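You operate a simulated robot arm through the tools that you are given. There is no shell and no other tool.

You are at the controls of a simulated robot arm. One attempt, no reset.

TASK
Put things in order on the top of the plywood bench. At the end: the black wax bar from the top of the plywood bench is on the brown bobbin; the black bottle (marked "DYE") is on the silver steel plate; the red cone from the top of the plywood bench stands where the black bottle stood; the brown long brush stands where the red cone stood; whatever was shut is shut again. Leave all else as you found it, and nothing knocked over. Set down upright: black bottle.

The check looks at the end state, three seconds after you hand in, the way a careful person would. Anything else that was tipped, shoved, dropped, spilled or broken makes it a failure.

THE ROBOT
A 6-joint arm with a two-finger parallel gripper, fixed in place. Base frame: the origin is at the foot of the arm, x ahead of it, y to its left, z up; the work surface is at about z = 3. Units: mm, rad, N and s.
With the tool pointing down near the work surface it reaches from about 180 to 460 mm from the base axis. Its first joint turns from -1.222 to 1.222 rad. Payload 1.9 kg.
The TCP is the grasp point between the finger pads, 23 mm short of the fingertips. In the tool frame z runs along the fingers and y along their closing line. The gripper opens to 94 mm. The fingers are 38 mm wide and 10 mm thick; the gripper's body (54 by 96 mm) begins 39 mm behind the TCP.
Orientation is that of the tool frame in the base frame, as a unit quaternion [x, y, z, w]. With the fingers straight down and closing along the base's y, the tool's x points along the base's -x, its y along +y and its z along -z.

THE INTERFACE
- The arm moves only by the tool arm_command. Its argument "commands" is a list of rows, each an object of numbers (a shift or turn left out is 0, a gripper value left out holds the last): "claw": the closure, from 0 (fully open) to 1 (shut); "tx", "ty", "tz": the shift along the tool's x, y, z in mm; "wx", "wy", "wz": the turn, a rotation vector about the tool's x, y, z in rad. In form: [{"claw": .., "tx": .., "ty": .., "tz": .., "wx": .., "wy": .., "wz": ..}, ...]. A call has 1 to 20 rows; each row shifts and turns the commanded pose from where the row before left it, along the tool's axes as they then stand. Each row takes 0.2 s and may step no farther than 50 mm and 0.15 rad from the row before; otherwise, or with a gripper value out of range, the whole call is refused. A pose out of reach is approached as far as the arm can. The call stops where the force on the tool passes 40 N (or 10 N more than at its start, if that is more) or the arm is blocked; 0.2 s more then pass. Each finger travels about 108 mm/s and halts on what it meets, pressing with about 29 N; the grip force reading is that of the motor and also rises with nothing between the fingers. The clock runs only during rows and for 0.2 s after the last one: add rows that do not move to give the fingers time. It gives the time, the measured TCP pose, the force on the tool (base axes), the opening and the grip force at its end, in the units of the frame above (readings bear some noise), with the torque about the TCP (base axes, N m) and any sound that the robot's microphone picked up.
- Cameras (640 x 400 px; columns grow to the right, rows downward): "scene" is fixed at [61, 317.8, 413.3]; the picture's right is [-0.73, -0.68, 0.00], its down [-0.44, 0.47, -0.76] and it looks along [0.52, -0.56, -0.65] (base axes); focal length 214 px, centre (320, 200). "wrist" rides on the gripper at [86, 16, -74] in the tool frame; the picture's right is [-0.18, 0.98, 0.00], its down [-0.58, -0.11, -0.81] and it looks along [-0.79, -0.15, 0.59] (tool axes); focal length 243 px, centre (320, 200).
- capture(camera): a new picture of that camera. No time passes.
- pixel_to_xyz(camera, pixels): for up to 12 pixels [column, row] of the newest picture of that camera ("zoom" is the newest enlarged one), the place [x, y, z] in the base frame of the surface seen there, good to about 3 mm. No time passes.
- inspect(camera, box): a new picture of the part [left, top, right, bottom] of that camera's present view, enlarged. No time passes.
- finish_job(): hands the job in; it is judged then, once.

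Open the gripper and draw the arm clear of the work before you hand the job in, unless the task says otherwise.

The tools are called as name(argument=value, ...) on one line, values as JSON. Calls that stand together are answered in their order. arm_command: Moves the arm, as the interface text tells. Its arguments: {"type":"object","properties":{"commands":{"type":"array","items":{"type":"object","properties":{"claw":{"type":"number"},"tx":{"type":"number"},"ty":{"type":"number"},"tz":{"type":"number"},"wx":{"type":"number"},"wy":{"type":"number"},"wz":{"type":"number"}}}}},"required":["commands"]} The other tools are called the same way: capture (camera) takes a picture; pixel_to_xyz (camera, pixels) gives the place of the surface under pixels of a picture; inspect (camera, box) takes an enlarged picture of a part of a camera's view; finish_job () hands the job in.

At the start:

```text
clock: 0.0
ee_pos: [301.4, -66.1, 363.0]
orientation: [0.0, 1.0, 0.001, 0.0]
force: [0.0, 0.8, -0.8]
torque: [0.01, -0.02, -0.02]
gripper_width: 93.9
finger_force: 0.1
```

scene: 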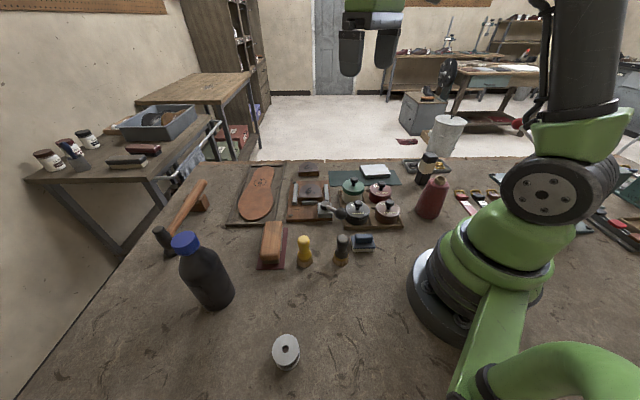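
wrist: 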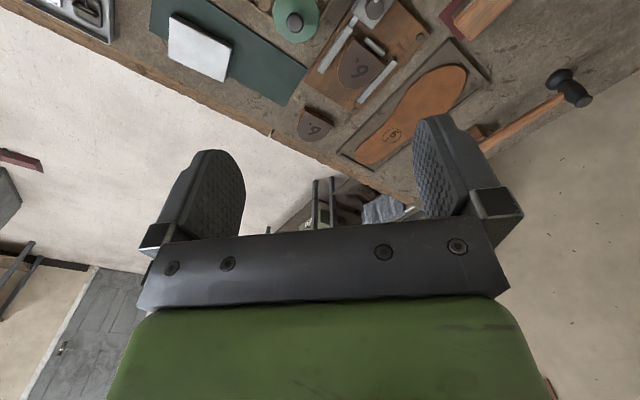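

I start by looking at the scene closely; the bench holds a bottle near (430,165), red cone near (433,197), jars, brushes, etc. I take enlarged views of the parts.

inspect(camera="scene", box=[220, 150, 420, 275])

inspect(camera="scene", box=[380, 130, 540, 230])

inspect(camera="scene", box=[20, 100, 240, 240])

inspect(camera="scene", box=[540, 130, 640, 270])

```text
3.20 times, centred on (320, 212) of scene
```

zoom: 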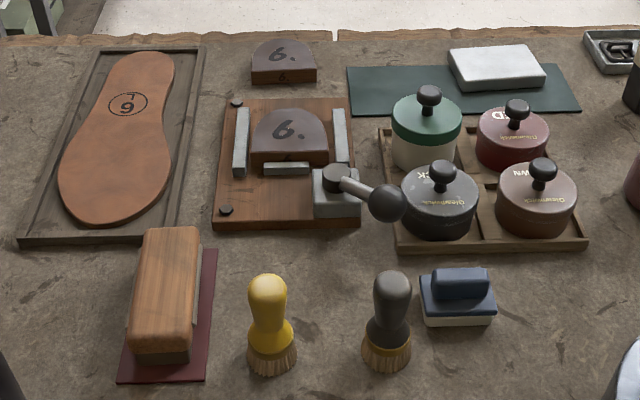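

```text
4.00 times, centred on (460, 180) of scene
```

zoom: 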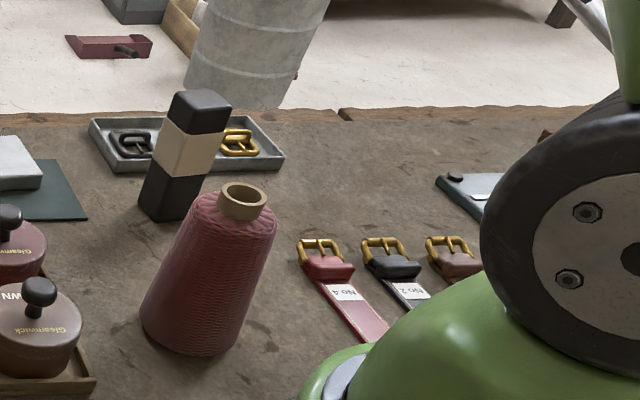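

```text
2.86 times, centred on (130, 170) of scene
```

zoom: 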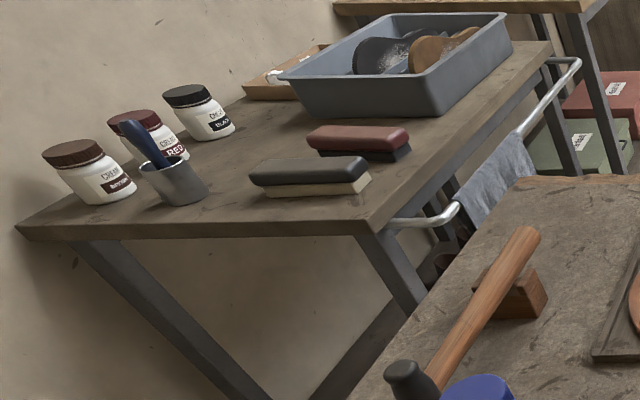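

```text
2.86 times, centred on (590, 200) of scene
```

zoom: 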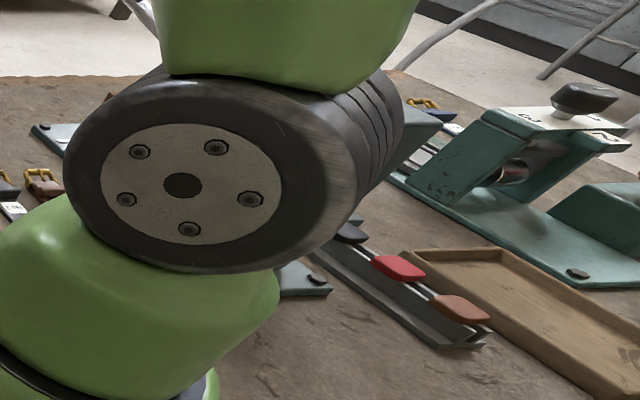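

The right part of the bench is hidden by the arm. I tilt the tool (wrist camera looks more downward) well above everything to survey the bench.

arm_command(commands=[{"claw": 0, "wy": 0.14}, {"wy": 0.14}, {"wy": 0.14}, {"wy": 0.14}])

capture(camera="wrist")

```text
clock: 0.8
ee_pos: [301.9, -71.8, 360.8]
orientation: [0.006, 0.984, -0.017, -0.177]
force: [110.2, -7.6, -184.7]
torque: [-3.79, 1.82, -2.31]
gripper_width: 94.0
finger_force: 0.0
out of reach, approached as far as the arm can: row 3
stopped in row 3: the force on the tool passed its limit at 532 N (the readings are from after the stop); the commanded pose is now the measured one
```

```text
taken
```

wrist: 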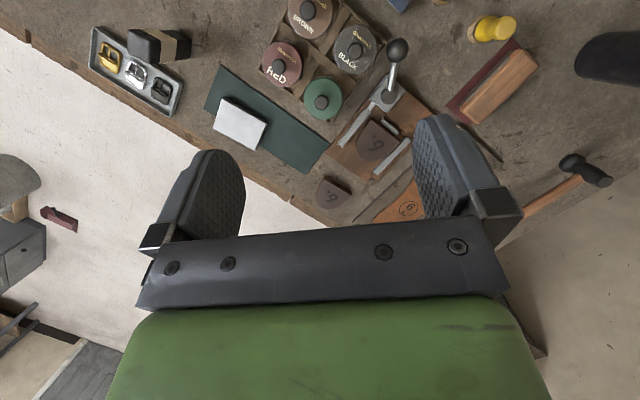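

The force rose sharply at that tilt (arm likely met itself), so I turn back and look again.

arm_command(commands=[{"wy": -0.12}, {"wy": -0.12}, {"wy": -0.1}, {}])

capture(camera="scene")

```text
clock: 1.8
ee_pos: [301.3, -71.3, 360.7]
orientation: [0.002, 1.0, -0.015, -0.009]
force: [-0.1, 0.0, 0.5]
torque: [0.01, 0.01, 0.0]
gripper_width: 94.0
finger_force: 0.0
```

```text
taken
```

scene: 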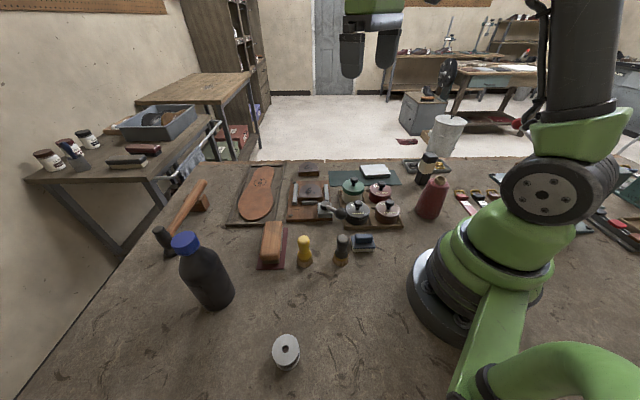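

Safe again. I swing the gripper to the right side (negative y) high above the bench to view the wax rack and teal machine there.

arm_command(commands=[{"ty": -45, "tx": 20}, {"ty": -45, "tx": 20}, {"ty": -45, "tx": 20}, {"ty": -40, "tx": 20}, {}])

capture(camera="wrist")

capture(camera="scene")

```text
clock: 3.0
ee_pos: [220.7, -243.5, 367.7]
orientation: [0.001, 1.0, -0.015, -0.01]
force: [-0.9, -0.8, 0.3]
torque: [0.02, 0.05, -0.01]
gripper_width: 94.3
finger_force: 0.0
```

```text
taken
```

wrist: 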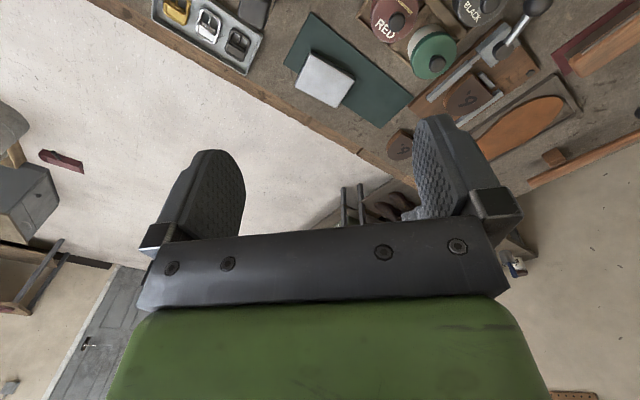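

```text
taken
```

scene: 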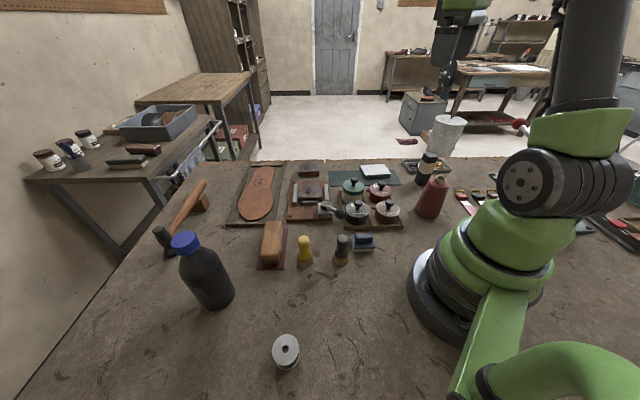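

I query positions of the main items in the scene picture to build a map.

pixel_to_xyz(camera="scene", pixels=[[428, 160], [433, 210], [374, 171], [272, 243], [205, 280], [286, 350], [304, 252], [342, 250], [363, 242], [353, 185], [388, 207], [310, 192]])

pixel_to_xyz(camera="scene", pixels=[[632, 180], [615, 222], [630, 250], [580, 228], [625, 215], [462, 195], [480, 195], [185, 210], [200, 200], [165, 245], [130, 270], [255, 165]])

```text
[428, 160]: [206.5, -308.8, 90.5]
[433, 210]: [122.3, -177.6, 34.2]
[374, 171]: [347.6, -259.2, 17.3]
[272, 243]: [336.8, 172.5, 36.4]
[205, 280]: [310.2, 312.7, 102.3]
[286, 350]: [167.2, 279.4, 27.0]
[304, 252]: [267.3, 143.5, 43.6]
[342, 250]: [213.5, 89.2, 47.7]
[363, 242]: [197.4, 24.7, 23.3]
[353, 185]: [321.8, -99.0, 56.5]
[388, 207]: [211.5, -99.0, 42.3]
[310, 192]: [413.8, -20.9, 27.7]
```

```text
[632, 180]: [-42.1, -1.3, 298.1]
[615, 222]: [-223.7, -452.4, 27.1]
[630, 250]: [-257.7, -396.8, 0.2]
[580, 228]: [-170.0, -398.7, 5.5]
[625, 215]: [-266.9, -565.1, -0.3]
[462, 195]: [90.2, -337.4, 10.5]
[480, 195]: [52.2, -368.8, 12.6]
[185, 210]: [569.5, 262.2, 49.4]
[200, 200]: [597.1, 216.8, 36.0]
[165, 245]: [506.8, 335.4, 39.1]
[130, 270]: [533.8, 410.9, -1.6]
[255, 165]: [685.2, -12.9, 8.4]
```

I zoom in on the spool, the bottle, and the brush areas for details.

inspect(camera="scene", box=[140, 220, 340, 390])

inspect(camera="scene", box=[240, 215, 400, 315])

inspect(camera="scene", box=[400, 140, 480, 190])

inspect(camera="scene", box=[280, 150, 420, 237])

```text
2.35 times, centred on (240, 305) of scene
```

zoom: 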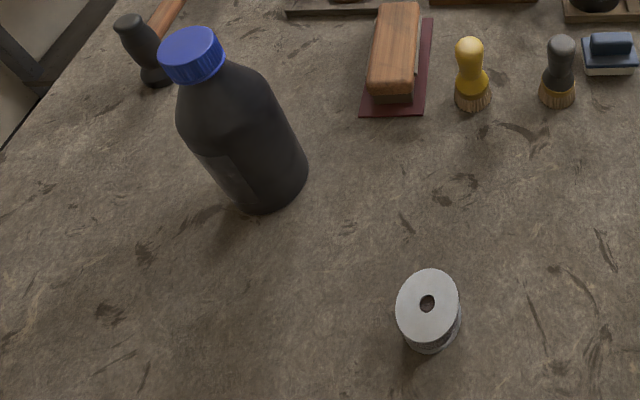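

```text
4.00 times, centred on (320, 265) of scene
```

zoom: 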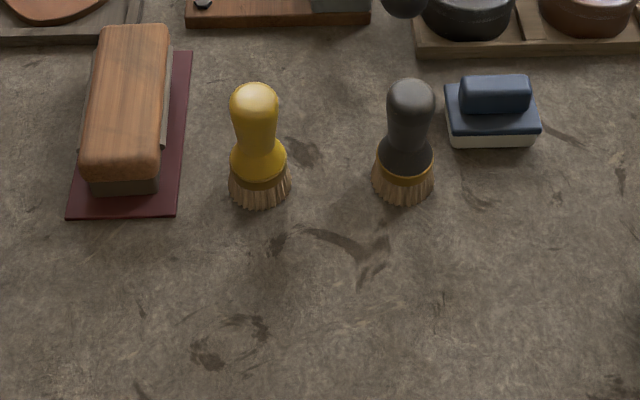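

```text
8.00 times, centred on (440, 165) of scene
```

zoom: 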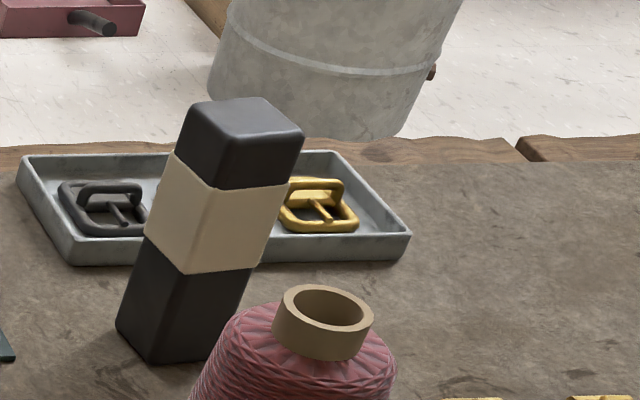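

```text
4.57 times, centred on (350, 194) of scene
```

zoom: 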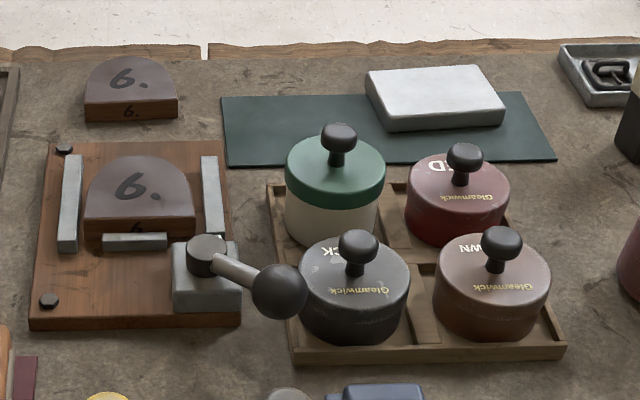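

The black block with cream band at (428,165) seems to be the wax bar; the spool at (286,350) may be a bobbin. I move the arm to the left side, still high, to view spool and bottle with the wrist camera.

arm_command(commands=[{"ty": 45, "tx": -16}, {"ty": 45, "tx": -16}, {"ty": 45, "tx": -16}, {"ty": 45, "tx": -16}, {"ty": 45, "tx": -16}, {"ty": 45, "tx": 16}, {"ty": 45, "tx": 16}, {"ty": 45, "tx": 16, "wz": -0.14}, {"ty": 45, "tx": 16, "wz": -0.14}, {"ty": 30, "tx": 16, "wz": -0.14}, {}])

capture(camera="wrist")

capture(camera="scene")

```text
clock: 5.4
ee_pos: [210.0, 180.3, 355.3]
orientation: [-0.207, 0.978, -0.013, -0.011]
force: [0.0, -0.2, 0.0]
torque: [-0.02, -0.06, -0.01]
gripper_width: 94.0
finger_force: 0.1
```

```text
taken
```

wrist: 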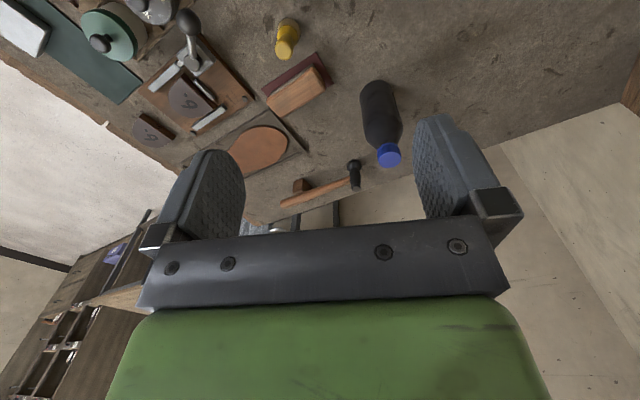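

```text
taken
```

scene: 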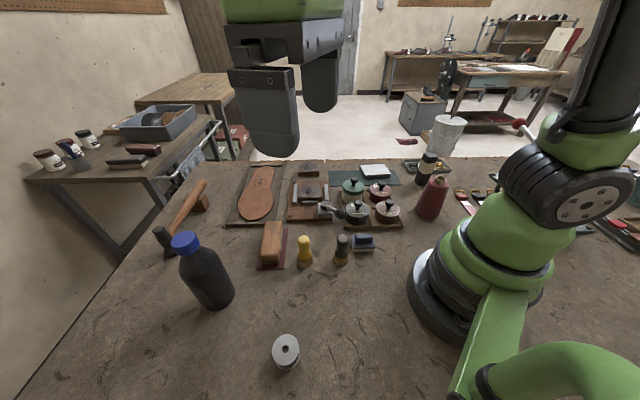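

I query bottle cap and body positions, spool points, so that I know heights before descending near the spool.

pixel_to_xyz(camera="scene", pixels=[[186, 238], [186, 248], [210, 308], [184, 285], [228, 283], [222, 305], [286, 343], [273, 352], [299, 352], [287, 370], [160, 233], [166, 250]])

pixel_to_xyz(camera="wrist", pixels=[[378, 90], [380, 130], [388, 155], [363, 110], [402, 110], [295, 90], [286, 40], [355, 175], [286, 25], [340, 60], [310, 60], [270, 100]])

```text
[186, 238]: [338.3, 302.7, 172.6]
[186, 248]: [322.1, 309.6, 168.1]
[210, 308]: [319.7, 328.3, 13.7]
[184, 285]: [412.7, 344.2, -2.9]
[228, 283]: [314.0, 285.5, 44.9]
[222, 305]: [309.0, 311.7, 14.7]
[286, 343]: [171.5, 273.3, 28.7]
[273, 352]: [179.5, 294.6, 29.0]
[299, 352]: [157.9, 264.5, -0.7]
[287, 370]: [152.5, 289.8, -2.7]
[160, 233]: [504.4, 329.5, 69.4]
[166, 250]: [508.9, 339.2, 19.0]
```

```text
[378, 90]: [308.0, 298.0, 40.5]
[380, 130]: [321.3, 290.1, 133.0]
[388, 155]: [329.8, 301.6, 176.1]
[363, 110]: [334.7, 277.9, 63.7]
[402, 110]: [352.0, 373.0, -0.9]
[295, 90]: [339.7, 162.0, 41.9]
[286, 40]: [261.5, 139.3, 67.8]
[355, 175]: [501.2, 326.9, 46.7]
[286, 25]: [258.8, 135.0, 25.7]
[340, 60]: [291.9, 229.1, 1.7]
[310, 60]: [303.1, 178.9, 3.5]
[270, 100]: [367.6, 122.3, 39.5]
```

The spool is at about (168,282) with height about 28; the bottle at about (330,310), about 175 tall. I go down to TCP z≈200 above the spool for a close look.

arm_command(commands=[{"ty": 44, "tx": -6}, {"ty": 44, "tx": -6}, {"tz": 40}, {"tz": 40}, {"tz": 40}, {"tz": 40}, {}])

capture(camera="wrist")

```text
clock: 7.0
ee_pos: [180.4, 260.6, 192.5]
orientation: [-0.207, 0.978, -0.012, -0.012]
force: [-0.4, -0.5, 0.2]
torque: [0.01, 0.01, 0.04]
gripper_width: 93.9
finger_force: 0.3
```

```text
taken
```

wrist: 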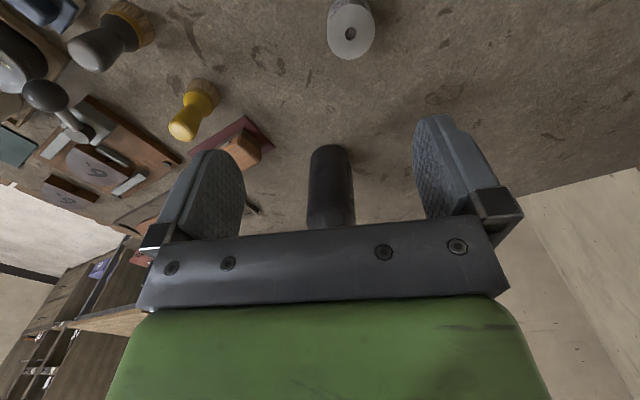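

inspect(camera="wrist", box=[290, 0, 420, 80])

inspect(camera="wrist", box=[0, 0, 290, 210])

inspect(camera="scene", box=[250, 320, 320, 380])

```text
4.92 times, centred on (355, 40) of wrist
```

zoom: 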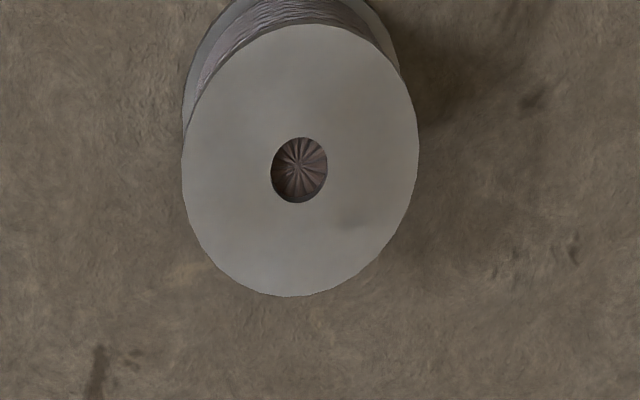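

```text
1.90 times, centred on (145, 105) of wrist
```

zoom: 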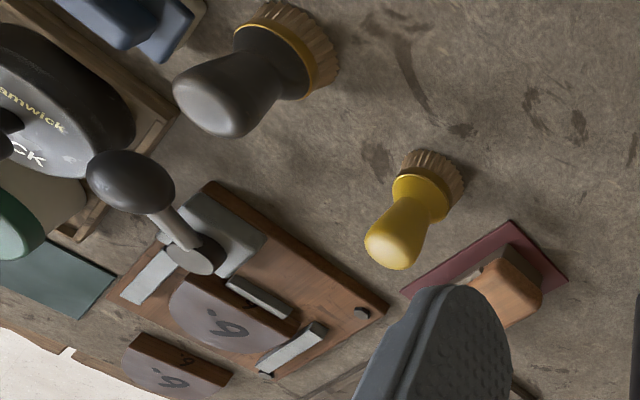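

```text
6.67 times, centred on (285, 350) of scene
```

zoom: 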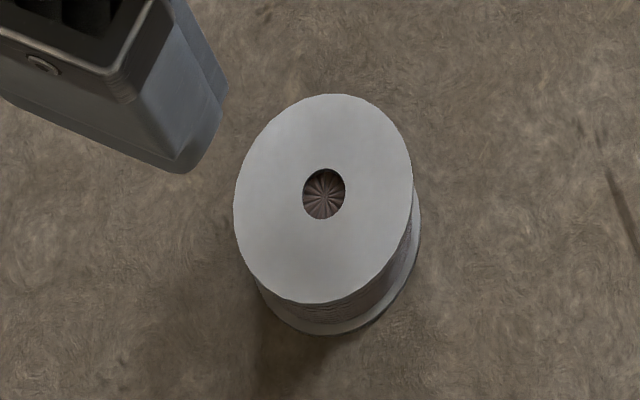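

The spool has grey flanges with brownish thread: it is the only bobbin. I measure its flange, and the brush/mat points seen here.

pixel_to_xyz(camera="wrist", pixels=[[329, 30], [373, 30], [348, 57], [357, 8], [351, 33], [340, 45], [365, 20], [335, 15], [330, 4], [362, 45]])

capture(camera="scene")

```text
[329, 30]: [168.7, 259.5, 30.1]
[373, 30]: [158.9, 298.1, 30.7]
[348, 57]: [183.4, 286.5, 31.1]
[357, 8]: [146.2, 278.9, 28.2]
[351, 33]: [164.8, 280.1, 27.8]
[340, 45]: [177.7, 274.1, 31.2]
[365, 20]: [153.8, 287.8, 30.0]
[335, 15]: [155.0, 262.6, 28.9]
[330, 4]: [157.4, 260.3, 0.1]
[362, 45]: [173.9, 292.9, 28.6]
```

```text
taken
```

scene: 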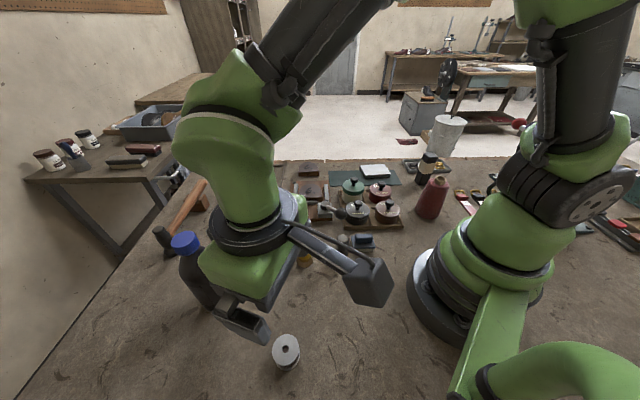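

Bobbin: centre ≈ (164.5, 279.5), 42 mm wide, top z≈30. Now I raise, and swing over to the wax bar near (206,-308) for a close look.

arm_command(commands=[{"tz": -50}, {"tz": -50}, {"tz": -45, "wz": 0.14}, {"wz": 0.14}, {"wz": 0.14}, {"ty": -46, "tx": -19}, {"ty": -46, "tx": -19}, {"ty": -46, "tx": -19}, {"ty": -46, "tx": -19}, {"ty": -46, "tx": -19}, {"ty": -46, "tx": -10}, {"ty": -46, "tx": 10}, {"ty": -46, "tx": 15}, {"ty": -46, "tx": 15}, {"ty": -46, "tx": 15}, {"ty": -46, "tx": 15}, {"ty": -46, "tx": 15}, {}])

capture(camera="wrist")

```text
clock: 10.8
ee_pos: [201.0, -286.4, 355.2]
orientation: [0.001, 1.0, -0.013, -0.009]
force: [0.8, -0.5, 0.5]
torque: [-0.01, -0.01, 0.0]
gripper_width: 93.9
finger_force: 0.1
```

```text
taken
```

wrist: 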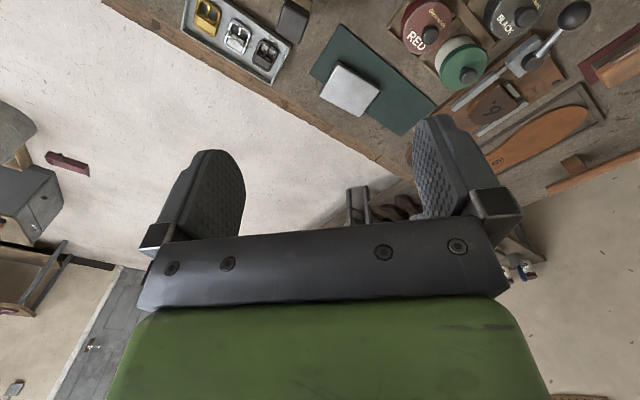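

I fix the slight tool tilt and lower to z≈235 over the wax bar (seen at (293,18)).

arm_command(commands=[{"wx": -0.026, "wy": -0.018}, {"tz": 40, "ty": -8}, {"tz": 40, "ty": -8}, {"tz": 40}, {}])

capture(camera="wrist")

```text
clock: 12.0
ee_pos: [200.8, -302.0, 235.2]
orientation: [0.004, 1.0, -0.001, 0.0]
force: [0.1, -0.4, -0.1]
torque: [0.0, -0.01, 0.0]
gripper_width: 94.0
finger_force: 0.0
```

```text
taken
```

wrist: 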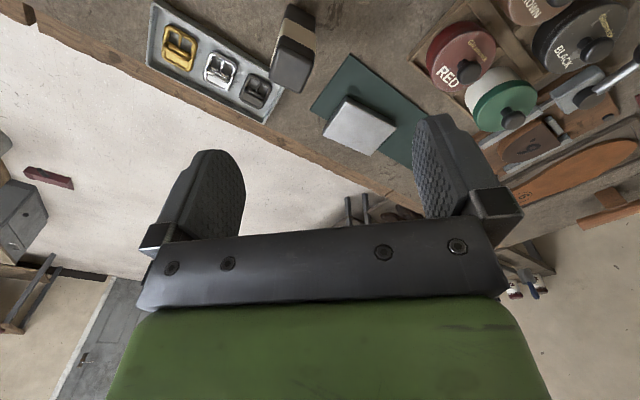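

inspect(camera="wrist", box=[240, 0, 400, 160])

inspect(camera="wrist", box=[140, 0, 340, 125])

```text
2.50 times, centred on (320, 80) of wrist
```

zoom: 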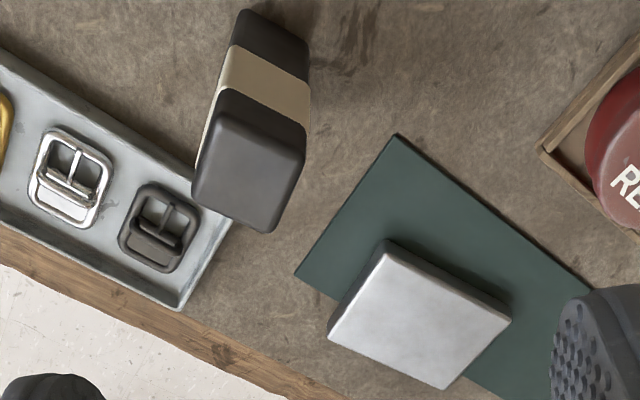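

```text
3.20 times, centred on (240, 62) of wrist
```

zoom: 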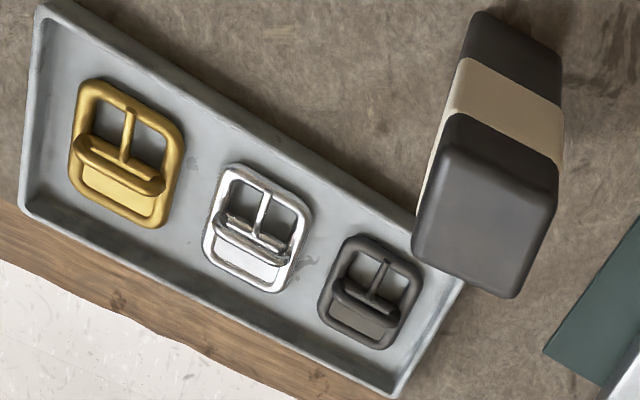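

I measure the wax bar's top corners and the steel plate's top corners.

pixel_to_xyz(camera="wrist", pixels=[[282, 42], [311, 55], [299, 89], [273, 79], [291, 66], [296, 8], [303, 20]])

pixel_to_xyz(camera="wrist", pixels=[[350, 99], [393, 122], [368, 152], [326, 136], [358, 125], [352, 60], [385, 80], [312, 110], [265, 20], [258, 95]])

```text
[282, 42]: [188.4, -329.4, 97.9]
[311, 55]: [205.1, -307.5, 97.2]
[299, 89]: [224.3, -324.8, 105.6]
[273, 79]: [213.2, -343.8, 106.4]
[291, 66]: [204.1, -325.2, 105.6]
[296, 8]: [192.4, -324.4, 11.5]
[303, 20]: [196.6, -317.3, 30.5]
```

```text
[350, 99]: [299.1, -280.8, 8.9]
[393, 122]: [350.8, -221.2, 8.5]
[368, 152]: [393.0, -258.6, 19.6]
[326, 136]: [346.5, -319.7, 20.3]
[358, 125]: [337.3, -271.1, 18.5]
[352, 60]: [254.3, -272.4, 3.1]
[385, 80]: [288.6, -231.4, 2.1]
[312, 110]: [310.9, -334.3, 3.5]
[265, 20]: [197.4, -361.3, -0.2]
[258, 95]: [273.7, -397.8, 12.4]
```

I take a tight zoom on the wax bar to fix its centre and edge direction.

inspect(camera="wrist", box=[255, 0, 335, 100])

```text
4.00 times, centred on (295, 50) of wrist
```

zoom: 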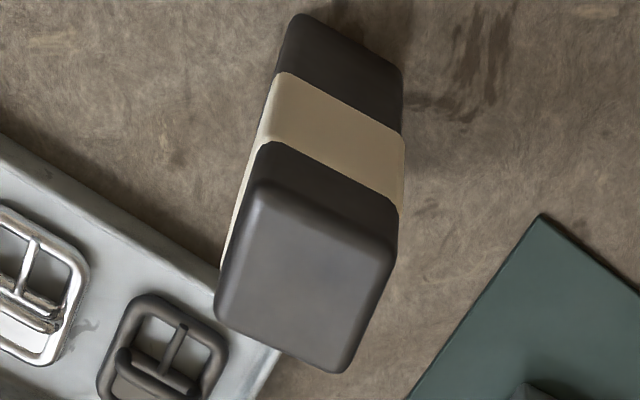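

pixel_to_xyz(camera="zoom", pixels=[[242, 248], [362, 306], [323, 222], [280, 336], [265, 195], [385, 250], [336, 362], [225, 305], [303, 278], [345, 50], [335, 175], [398, 130]])

```text
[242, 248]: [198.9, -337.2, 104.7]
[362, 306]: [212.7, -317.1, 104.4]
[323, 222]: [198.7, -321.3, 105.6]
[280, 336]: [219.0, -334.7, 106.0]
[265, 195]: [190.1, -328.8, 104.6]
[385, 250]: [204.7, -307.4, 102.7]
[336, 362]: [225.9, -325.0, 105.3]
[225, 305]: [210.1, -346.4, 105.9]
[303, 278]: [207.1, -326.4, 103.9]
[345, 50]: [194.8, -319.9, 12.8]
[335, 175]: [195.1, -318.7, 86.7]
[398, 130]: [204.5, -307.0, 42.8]
```

Wax bar: centre ≈ (207.5,-327), top z≈105, edges at about 52°/-38°. I centre over it and turn the tool by 0.66 rad so that the fingers close across its faces, then check.

arm_command(commands=[{"ty": -25, "tx": -6.7}, {"wz": 0.1326}, {"wz": 0.1326}, {"wz": 0.1326}, {"wz": 0.1326}, {"wz": 0.1326}, {}])

capture(camera="wrist")

capture(camera="scene")

```text
clock: 13.6
ee_pos: [207.0, -327.5, 235.0]
orientation: [0.328, 0.945, -0.003, 0.0]
force: [-0.4, -0.2, 0.0]
torque: [0.02, 0.01, 0.02]
gripper_width: 94.1
finger_force: 0.1
```

```text
taken
```

wrist: 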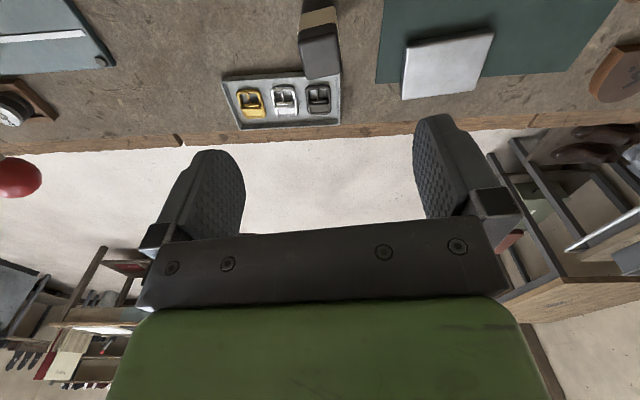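

```text
taken
```

scene: 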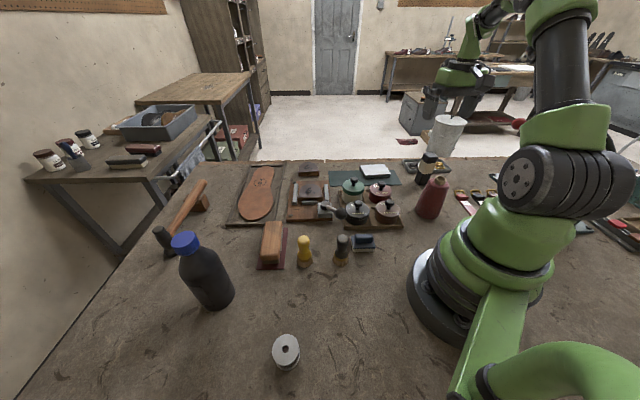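

The bar top appears at (321,50), right under the TCP. I zoom to check the alignment of its faces with the closing line.

inspect(camera="wrist", box=[280, 0, 360, 100])

```text
4.00 times, centred on (320, 50) of wrist
```

zoom: 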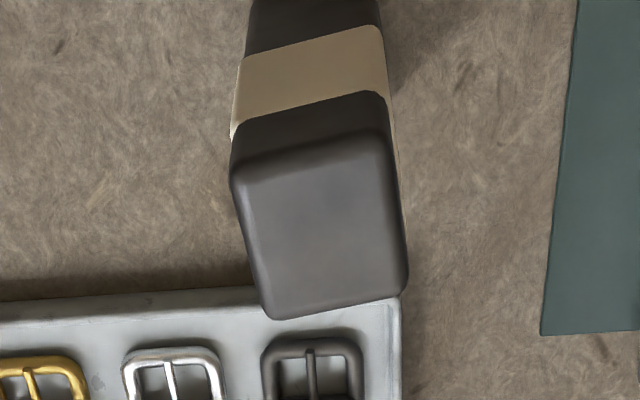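

pixel_to_xyz(camera="zoom", pixels=[[240, 175], [382, 140], [398, 285], [270, 310], [315, 158], [330, 300], [250, 245], [395, 210], [320, 225], [235, 130], [392, 95], [395, 30]])

```text
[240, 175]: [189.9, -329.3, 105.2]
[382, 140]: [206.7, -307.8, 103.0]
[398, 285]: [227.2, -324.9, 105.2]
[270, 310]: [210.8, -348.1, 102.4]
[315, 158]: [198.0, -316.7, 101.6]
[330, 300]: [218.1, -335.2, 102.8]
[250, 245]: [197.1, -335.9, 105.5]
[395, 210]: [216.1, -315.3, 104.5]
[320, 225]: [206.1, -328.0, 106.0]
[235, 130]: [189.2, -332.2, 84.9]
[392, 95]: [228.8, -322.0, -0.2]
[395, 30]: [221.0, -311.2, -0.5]
```

Aligned (closing line 51.7°, bar faces ≈51°). I descend to TCP z≈75 and close gradually on the bar.

arm_command(commands=[{"tz": 40}, {"tz": 40}, {"tz": 40}, {"tz": 40}, {}, {"claw": 0.4}, {"claw": 0.5}, {"claw": 0.55}, {"claw": 0.6}, {"claw": 0.65}, {"claw": 0.75}, {"claw": 0.85}, {}, {}])

capture(camera="wrist")

```text
clock: 16.6
ee_pos: [208.5, -330.0, 76.3]
orientation: [0.327, 0.945, -0.002, 0.0]
force: [-0.2, 0.4, 1.8]
torque: [0.03, 0.03, 0.01]
gripper_width: 31.7
finger_force: 28.8
```

```text
taken
```

wrist: 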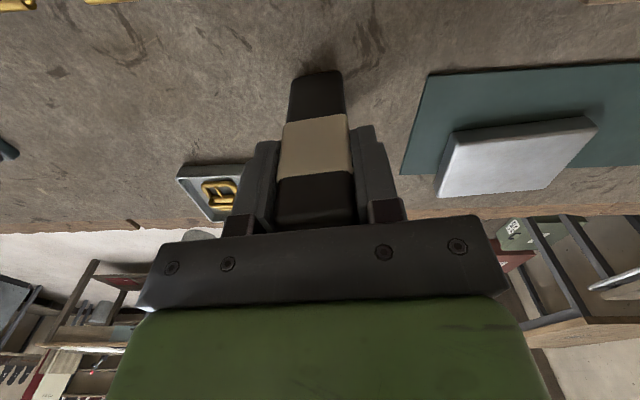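

The bar is gripped (width 31.7 mm, 28.8 N). I lift it straight up to z≈215, draw in radially and check.

arm_command(commands=[{"tz": -15}, {"tz": -40}, {"tz": -45}, {"tz": -45}, {"tx": 31, "ty": 11}, {"tx": 31, "ty": 11}, {}])

capture(camera="scene")

```text
clock: 18.2
ee_pos: [171.6, -271.7, 219.5]
orientation: [0.327, 0.945, -0.002, 0.0]
force: [-1.3, -0.5, -0.5]
torque: [-0.04, 0.03, 0.02]
gripper_width: 31.8
finger_force: 28.9
```

```text
taken
```

scene: 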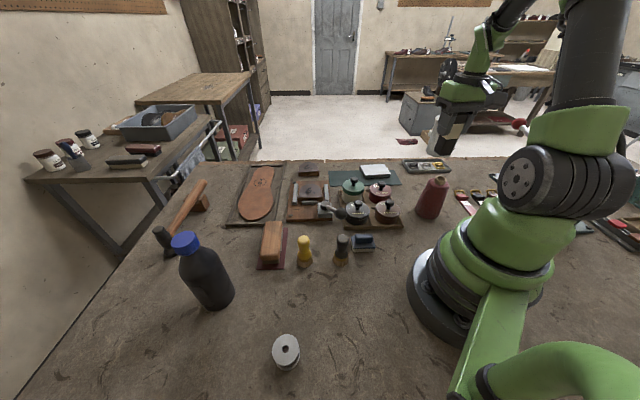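

Bar held well. I swing along an arc about the base to over the bobbin, staying at z≈220.

arm_command(commands=[{"tx": -11.76, "ty": 42.2, "wz": -0.1364}, {"tx": -11.76, "ty": 42.2, "wz": -0.1364}, {"tx": -11.76, "ty": 42.2, "wz": -0.1364}, {"tx": -11.76, "ty": 42.2, "wz": -0.1364}, {"tx": -11.76, "ty": 42.2, "wz": -0.1364}, {"tx": -11.76, "ty": 42.2, "wz": -0.1364}, {"tx": -11.76, "ty": 42.2, "wz": -0.1364}, {"tx": -11.76, "ty": 42.2, "wz": -0.1364}, {"tx": -11.76, "ty": 42.2, "wz": -0.1364}, {"tx": -11.76, "ty": 42.2, "wz": -0.1364}, {"tx": -11.76, "ty": 42.2, "wz": -0.1364}, {"tx": -11.76, "ty": 42.2, "wz": -0.1364}, {"tx": -11.76, "ty": 42.2, "wz": -0.1364}, {"tx": -11.76, "ty": 42.2, "wz": -0.1364}, {"tx": -11.76, "ty": 42.2, "wz": -0.1364}, {}])

capture(camera="scene")

capture(camera="wrist")

```text
clock: 21.6
ee_pos: [163.2, 276.1, 219.9]
orientation: [-0.637, 0.771, -0.001, -0.001]
force: [0.0, 0.7, -0.6]
torque: [-0.03, -0.03, -0.02]
gripper_width: 31.9
finger_force: 29.4
```

```text
taken
```

scene: 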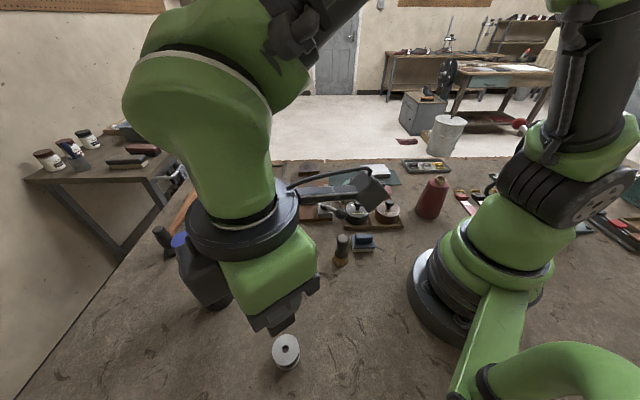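

```text
taken
```

wrist: 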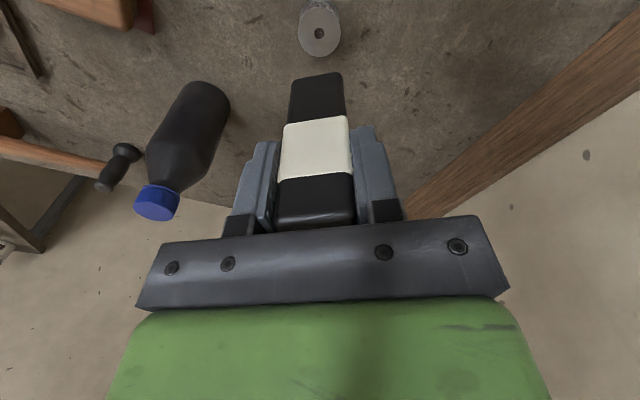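

Bobbin visible at (319,32). I measure bobbin flange and the bar's visible points from this view.

inspect(camera="wrist", box=[260, 0, 380, 120])

pixel_to_xyz(camera="wrist", pixels=[[301, 32], [338, 32], [320, 54], [319, 12], [305, 47], [335, 47], [293, 82], [340, 76], [290, 118], [345, 113], [318, 100]])

```text
3.33 times, centred on (320, 60) of wrist
```

zoom: 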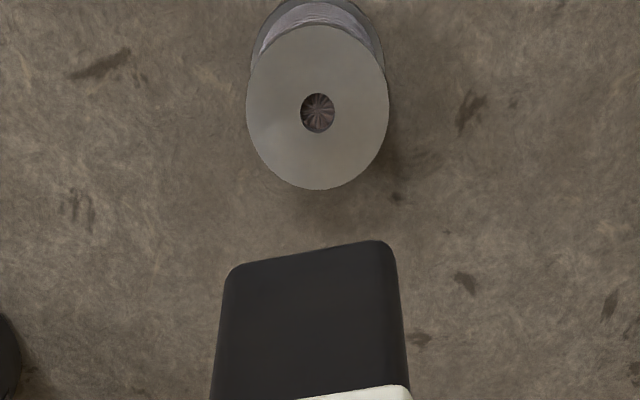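

```text
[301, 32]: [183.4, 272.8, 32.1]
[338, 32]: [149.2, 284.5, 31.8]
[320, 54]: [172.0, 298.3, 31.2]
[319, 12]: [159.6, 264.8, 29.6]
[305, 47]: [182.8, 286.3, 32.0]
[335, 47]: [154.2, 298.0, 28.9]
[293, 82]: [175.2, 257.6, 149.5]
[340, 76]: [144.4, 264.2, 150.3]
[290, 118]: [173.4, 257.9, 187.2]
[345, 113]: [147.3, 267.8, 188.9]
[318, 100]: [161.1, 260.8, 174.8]
```

I check the thread colour of this bobbin before placing, with a tight zoom from both cameras.

inspect(camera="wrist", box=[295, 0, 345, 30])

inspect(camera="scene", box=[266, 328, 306, 378])

```text
12.80 times, centred on (320, 15) of wrist
```

zoom: 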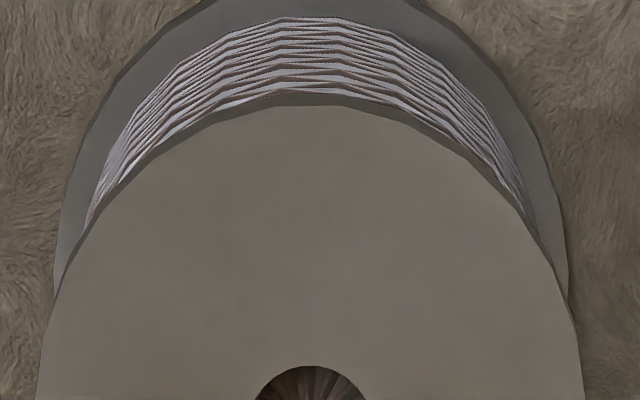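

```text
8.00 times, centred on (286, 353) of scene
```

zoom: 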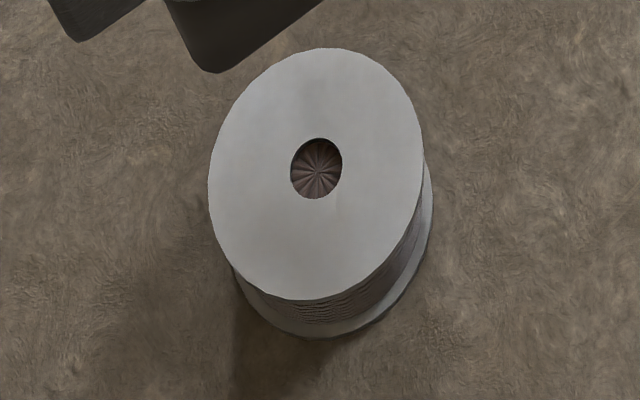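

The thread shows brown strands under glare; this is the brown bobbin, centre ≈ (165.2,279.6), top z≈31. I shift 4 mm to centre the bar over it and lower to just above contact.

arm_command(commands=[{"tx": -4, "ty": -1.3}, {"tz": 40}, {"tz": 40}, {"tz": 20}, {"tz": 10}, {}])

capture(camera="scene")

capture(camera="wrist")

```text
clock: 23.0
ee_pos: [167.1, 280.2, 108.5]
orientation: [-0.636, 0.772, -0.002, -0.001]
force: [0.0, 0.5, -1.1]
torque: [0.02, -0.02, -0.01]
gripper_width: 31.6
finger_force: 29.1
```

```text
taken
```

scene: 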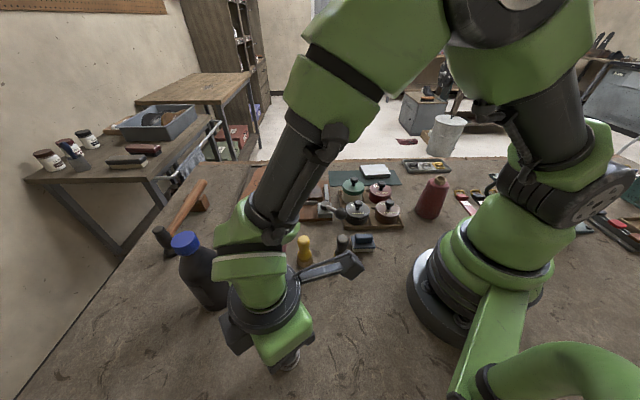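

```text
taken
```

wrist: 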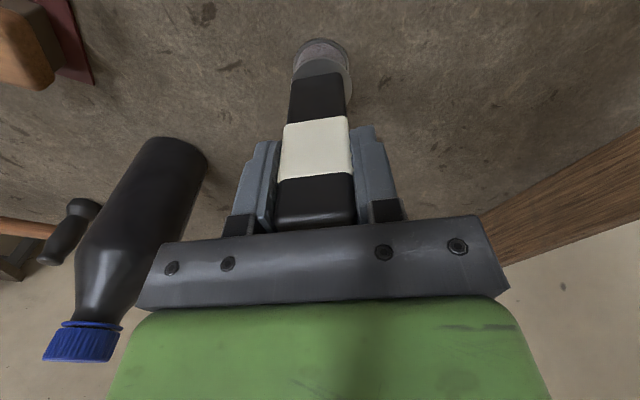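

I zoom on the bar's bottom against the bobbin flange to judge the centring.

inspect(camera="wrist", box=[270, 20, 370, 120])

inspect(camera="scene", box=[240, 320, 330, 390])

```text
4.00 times, centred on (320, 70) of wrist
```

zoom: 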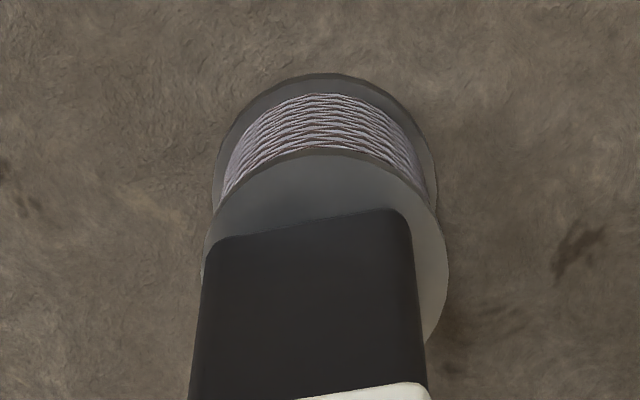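

```text
5.71 times, centred on (285, 355) of scene
```

zoom: 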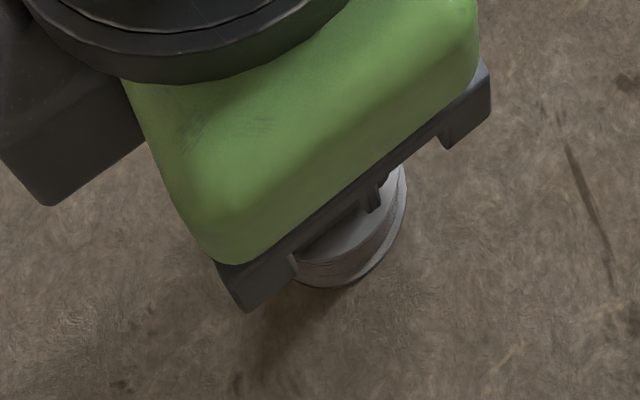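

I query bar face and flange near-edge points in the same picture so that biases cancel.

pixel_to_xyz(camera="zoom", pixels=[[300, 250], [250, 270], [380, 250], [300, 330], [320, 160], [320, 180], [225, 220], [440, 250], [435, 320], [400, 190], [260, 175], [330, 110]])

inspect(camera="wrist", box=[270, 20, 370, 120])

```text
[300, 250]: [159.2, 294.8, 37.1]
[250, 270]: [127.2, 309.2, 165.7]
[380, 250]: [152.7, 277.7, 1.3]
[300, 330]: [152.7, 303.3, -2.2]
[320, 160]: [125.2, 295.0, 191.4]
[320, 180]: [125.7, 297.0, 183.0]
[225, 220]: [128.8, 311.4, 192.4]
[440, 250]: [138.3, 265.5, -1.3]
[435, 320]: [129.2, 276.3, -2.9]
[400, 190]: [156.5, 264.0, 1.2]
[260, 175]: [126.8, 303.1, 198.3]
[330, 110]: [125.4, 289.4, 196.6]
```

```text
4.00 times, centred on (320, 70) of wrist
```

zoom: 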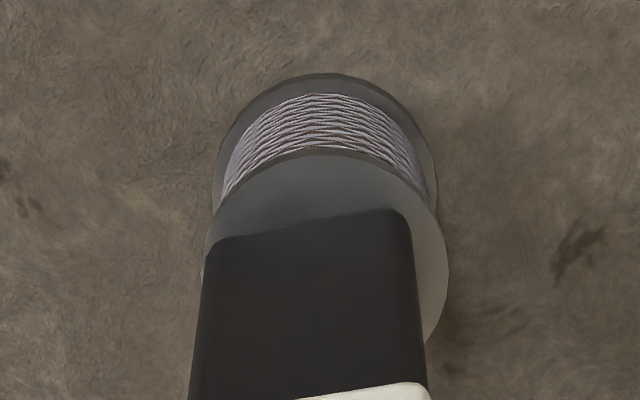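

The newest zoom had been the scene one for those numbers; now that the wrist zoom is newest, I query again.

pixel_to_xyz(camera="zoom", pixels=[[313, 240], [250, 255], [380, 240], [300, 320], [320, 158], [320, 180], [225, 215], [440, 250], [435, 310], [400, 190], [260, 175], [330, 80]])

```text
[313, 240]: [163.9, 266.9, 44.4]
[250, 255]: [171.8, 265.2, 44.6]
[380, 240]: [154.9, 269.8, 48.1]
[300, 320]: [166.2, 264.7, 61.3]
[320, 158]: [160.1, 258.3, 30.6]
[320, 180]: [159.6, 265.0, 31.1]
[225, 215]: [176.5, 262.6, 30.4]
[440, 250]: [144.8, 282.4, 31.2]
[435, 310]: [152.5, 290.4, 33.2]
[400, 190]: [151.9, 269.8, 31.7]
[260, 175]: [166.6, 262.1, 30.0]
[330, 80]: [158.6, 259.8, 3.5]
```

Bar looks about 3–4 mm too far toward tool −x relative to the bobbin centre; laterally fine. I shift tx +3.5 and lower in small steps watching force.

arm_command(commands=[{"tx": 3.5}, {}, {"tz": 1.5}, {"tz": 1}, {}])

inspect(camera="wrist", box=[270, 20, 370, 120])

```text
clock: 24.2
ee_pos: [166.3, 275.0, 105.9]
orientation: [-0.637, 0.771, -0.001, -0.001]
force: [0.6, -0.6, -1.4]
torque: [0.01, 0.0, 0.01]
gripper_width: 31.7
finger_force: 28.9
```

```text
4.00 times, centred on (320, 70) of wrist
```

zoom: 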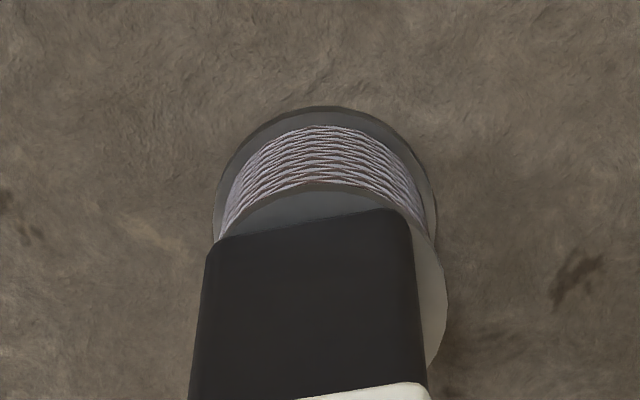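

Now the offset looks right within ~2 mm. I lower in sub-millimetre steps until contact force appears.

arm_command(commands=[{"tx": 0.8, "tz": 0.8}, {"tz": 0.7}, {}])

```text
clock: 25.0
ee_pos: [165.5, 275.6, 104.1]
orientation: [-0.637, 0.771, -0.001, 0.001]
force: [0.3, -0.8, 26.9]
torque: [0.08, -0.03, -0.06]
gripper_width: 31.7
finger_force: 28.5
```

Contact (26.9 N). I ease up 0.5 mm, look, and then open gently.

arm_command(commands=[{"tz": -0.5}, {}])

inspect(camera="wrist", box=[270, 20, 370, 120])

inspect(camera="scene", box=[240, 320, 330, 390])

```text
clock: 25.6
ee_pos: [165.9, 275.7, 104.3]
orientation: [-0.637, 0.771, 0.0, 0.0]
force: [-0.1, 4.5, 21.7]
torque: [0.54, -0.04, 0.0]
gripper_width: 31.5
finger_force: 28.7
```

```text
4.00 times, centred on (320, 70) of wrist
```

zoom: 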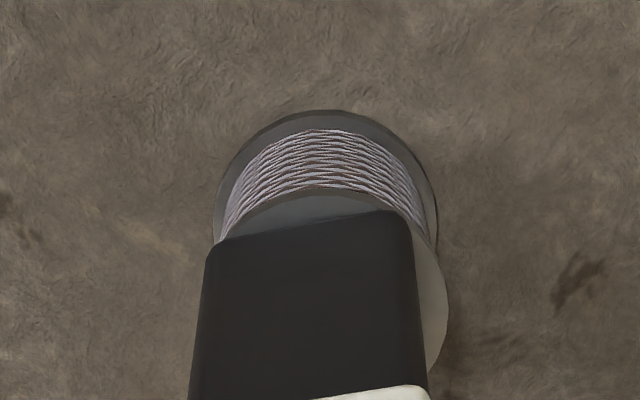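

```text
5.71 times, centred on (285, 355) of scene
```

zoom: 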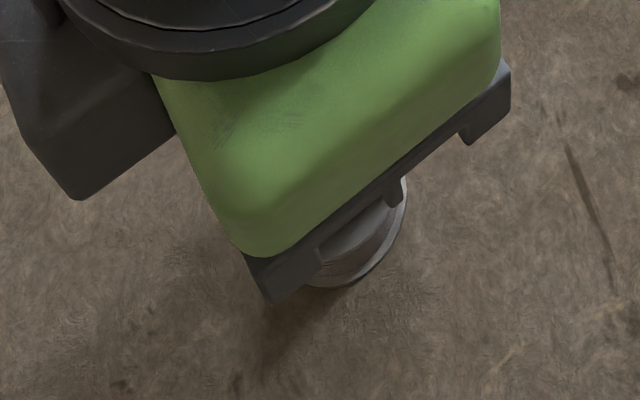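

The bar sits with ≈6 mm of flange visible on the near side: centred. I release gradually.

arm_command(commands=[{"tz": -0.5}, {}, {"claw": 0.66}, {"claw": 0.62}, {"claw": 0.55}, {"claw": 0.4}, {"claw": 0.2}, {"claw": 0.0}, {}])

capture(camera="wrist")

```text
clock: 27.6
ee_pos: [165.2, 275.6, 104.6]
orientation: [-0.637, 0.771, -0.001, -0.002]
force: [-0.1, 0.1, 0.4]
torque: [0.02, 0.04, 0.01]
gripper_width: 93.6
finger_force: 0.1
```

```text
taken
```

wrist: 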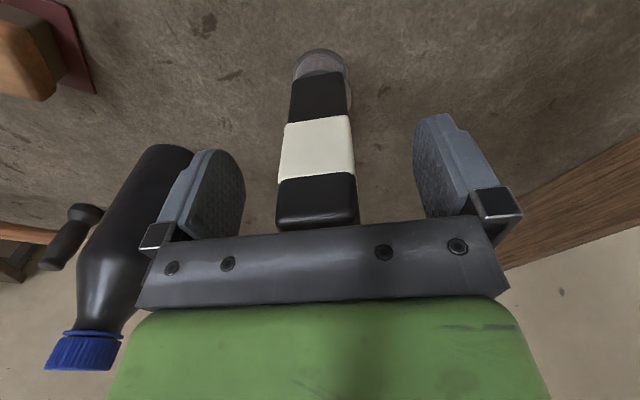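

The bar stands free on the bobbin. I rise straight up.

arm_command(commands=[{"tz": -15}, {"tz": -35}, {"tz": -45}, {"tz": -45}, {"tz": -45}, {}])

capture(camera="wrist")

capture(camera="scene")

```text
clock: 29.0
ee_pos: [165.8, 277.0, 290.2]
orientation: [-0.637, 0.771, 0.0, -0.001]
force: [0.2, -0.3, -0.1]
torque: [0.01, 0.0, 0.0]
gripper_width: 94.0
finger_force: 0.0
```

```text
taken
```

wrist: 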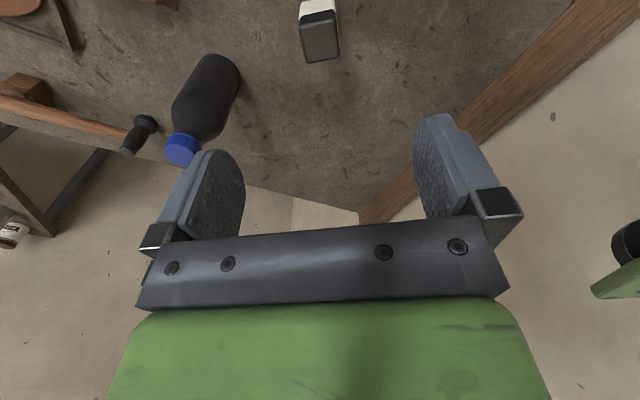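

```text
taken
```

scene: 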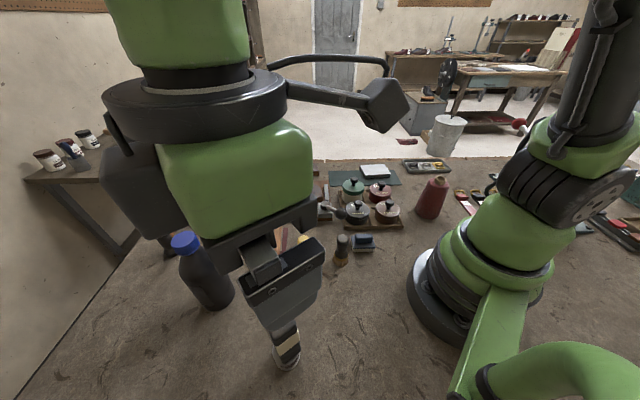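

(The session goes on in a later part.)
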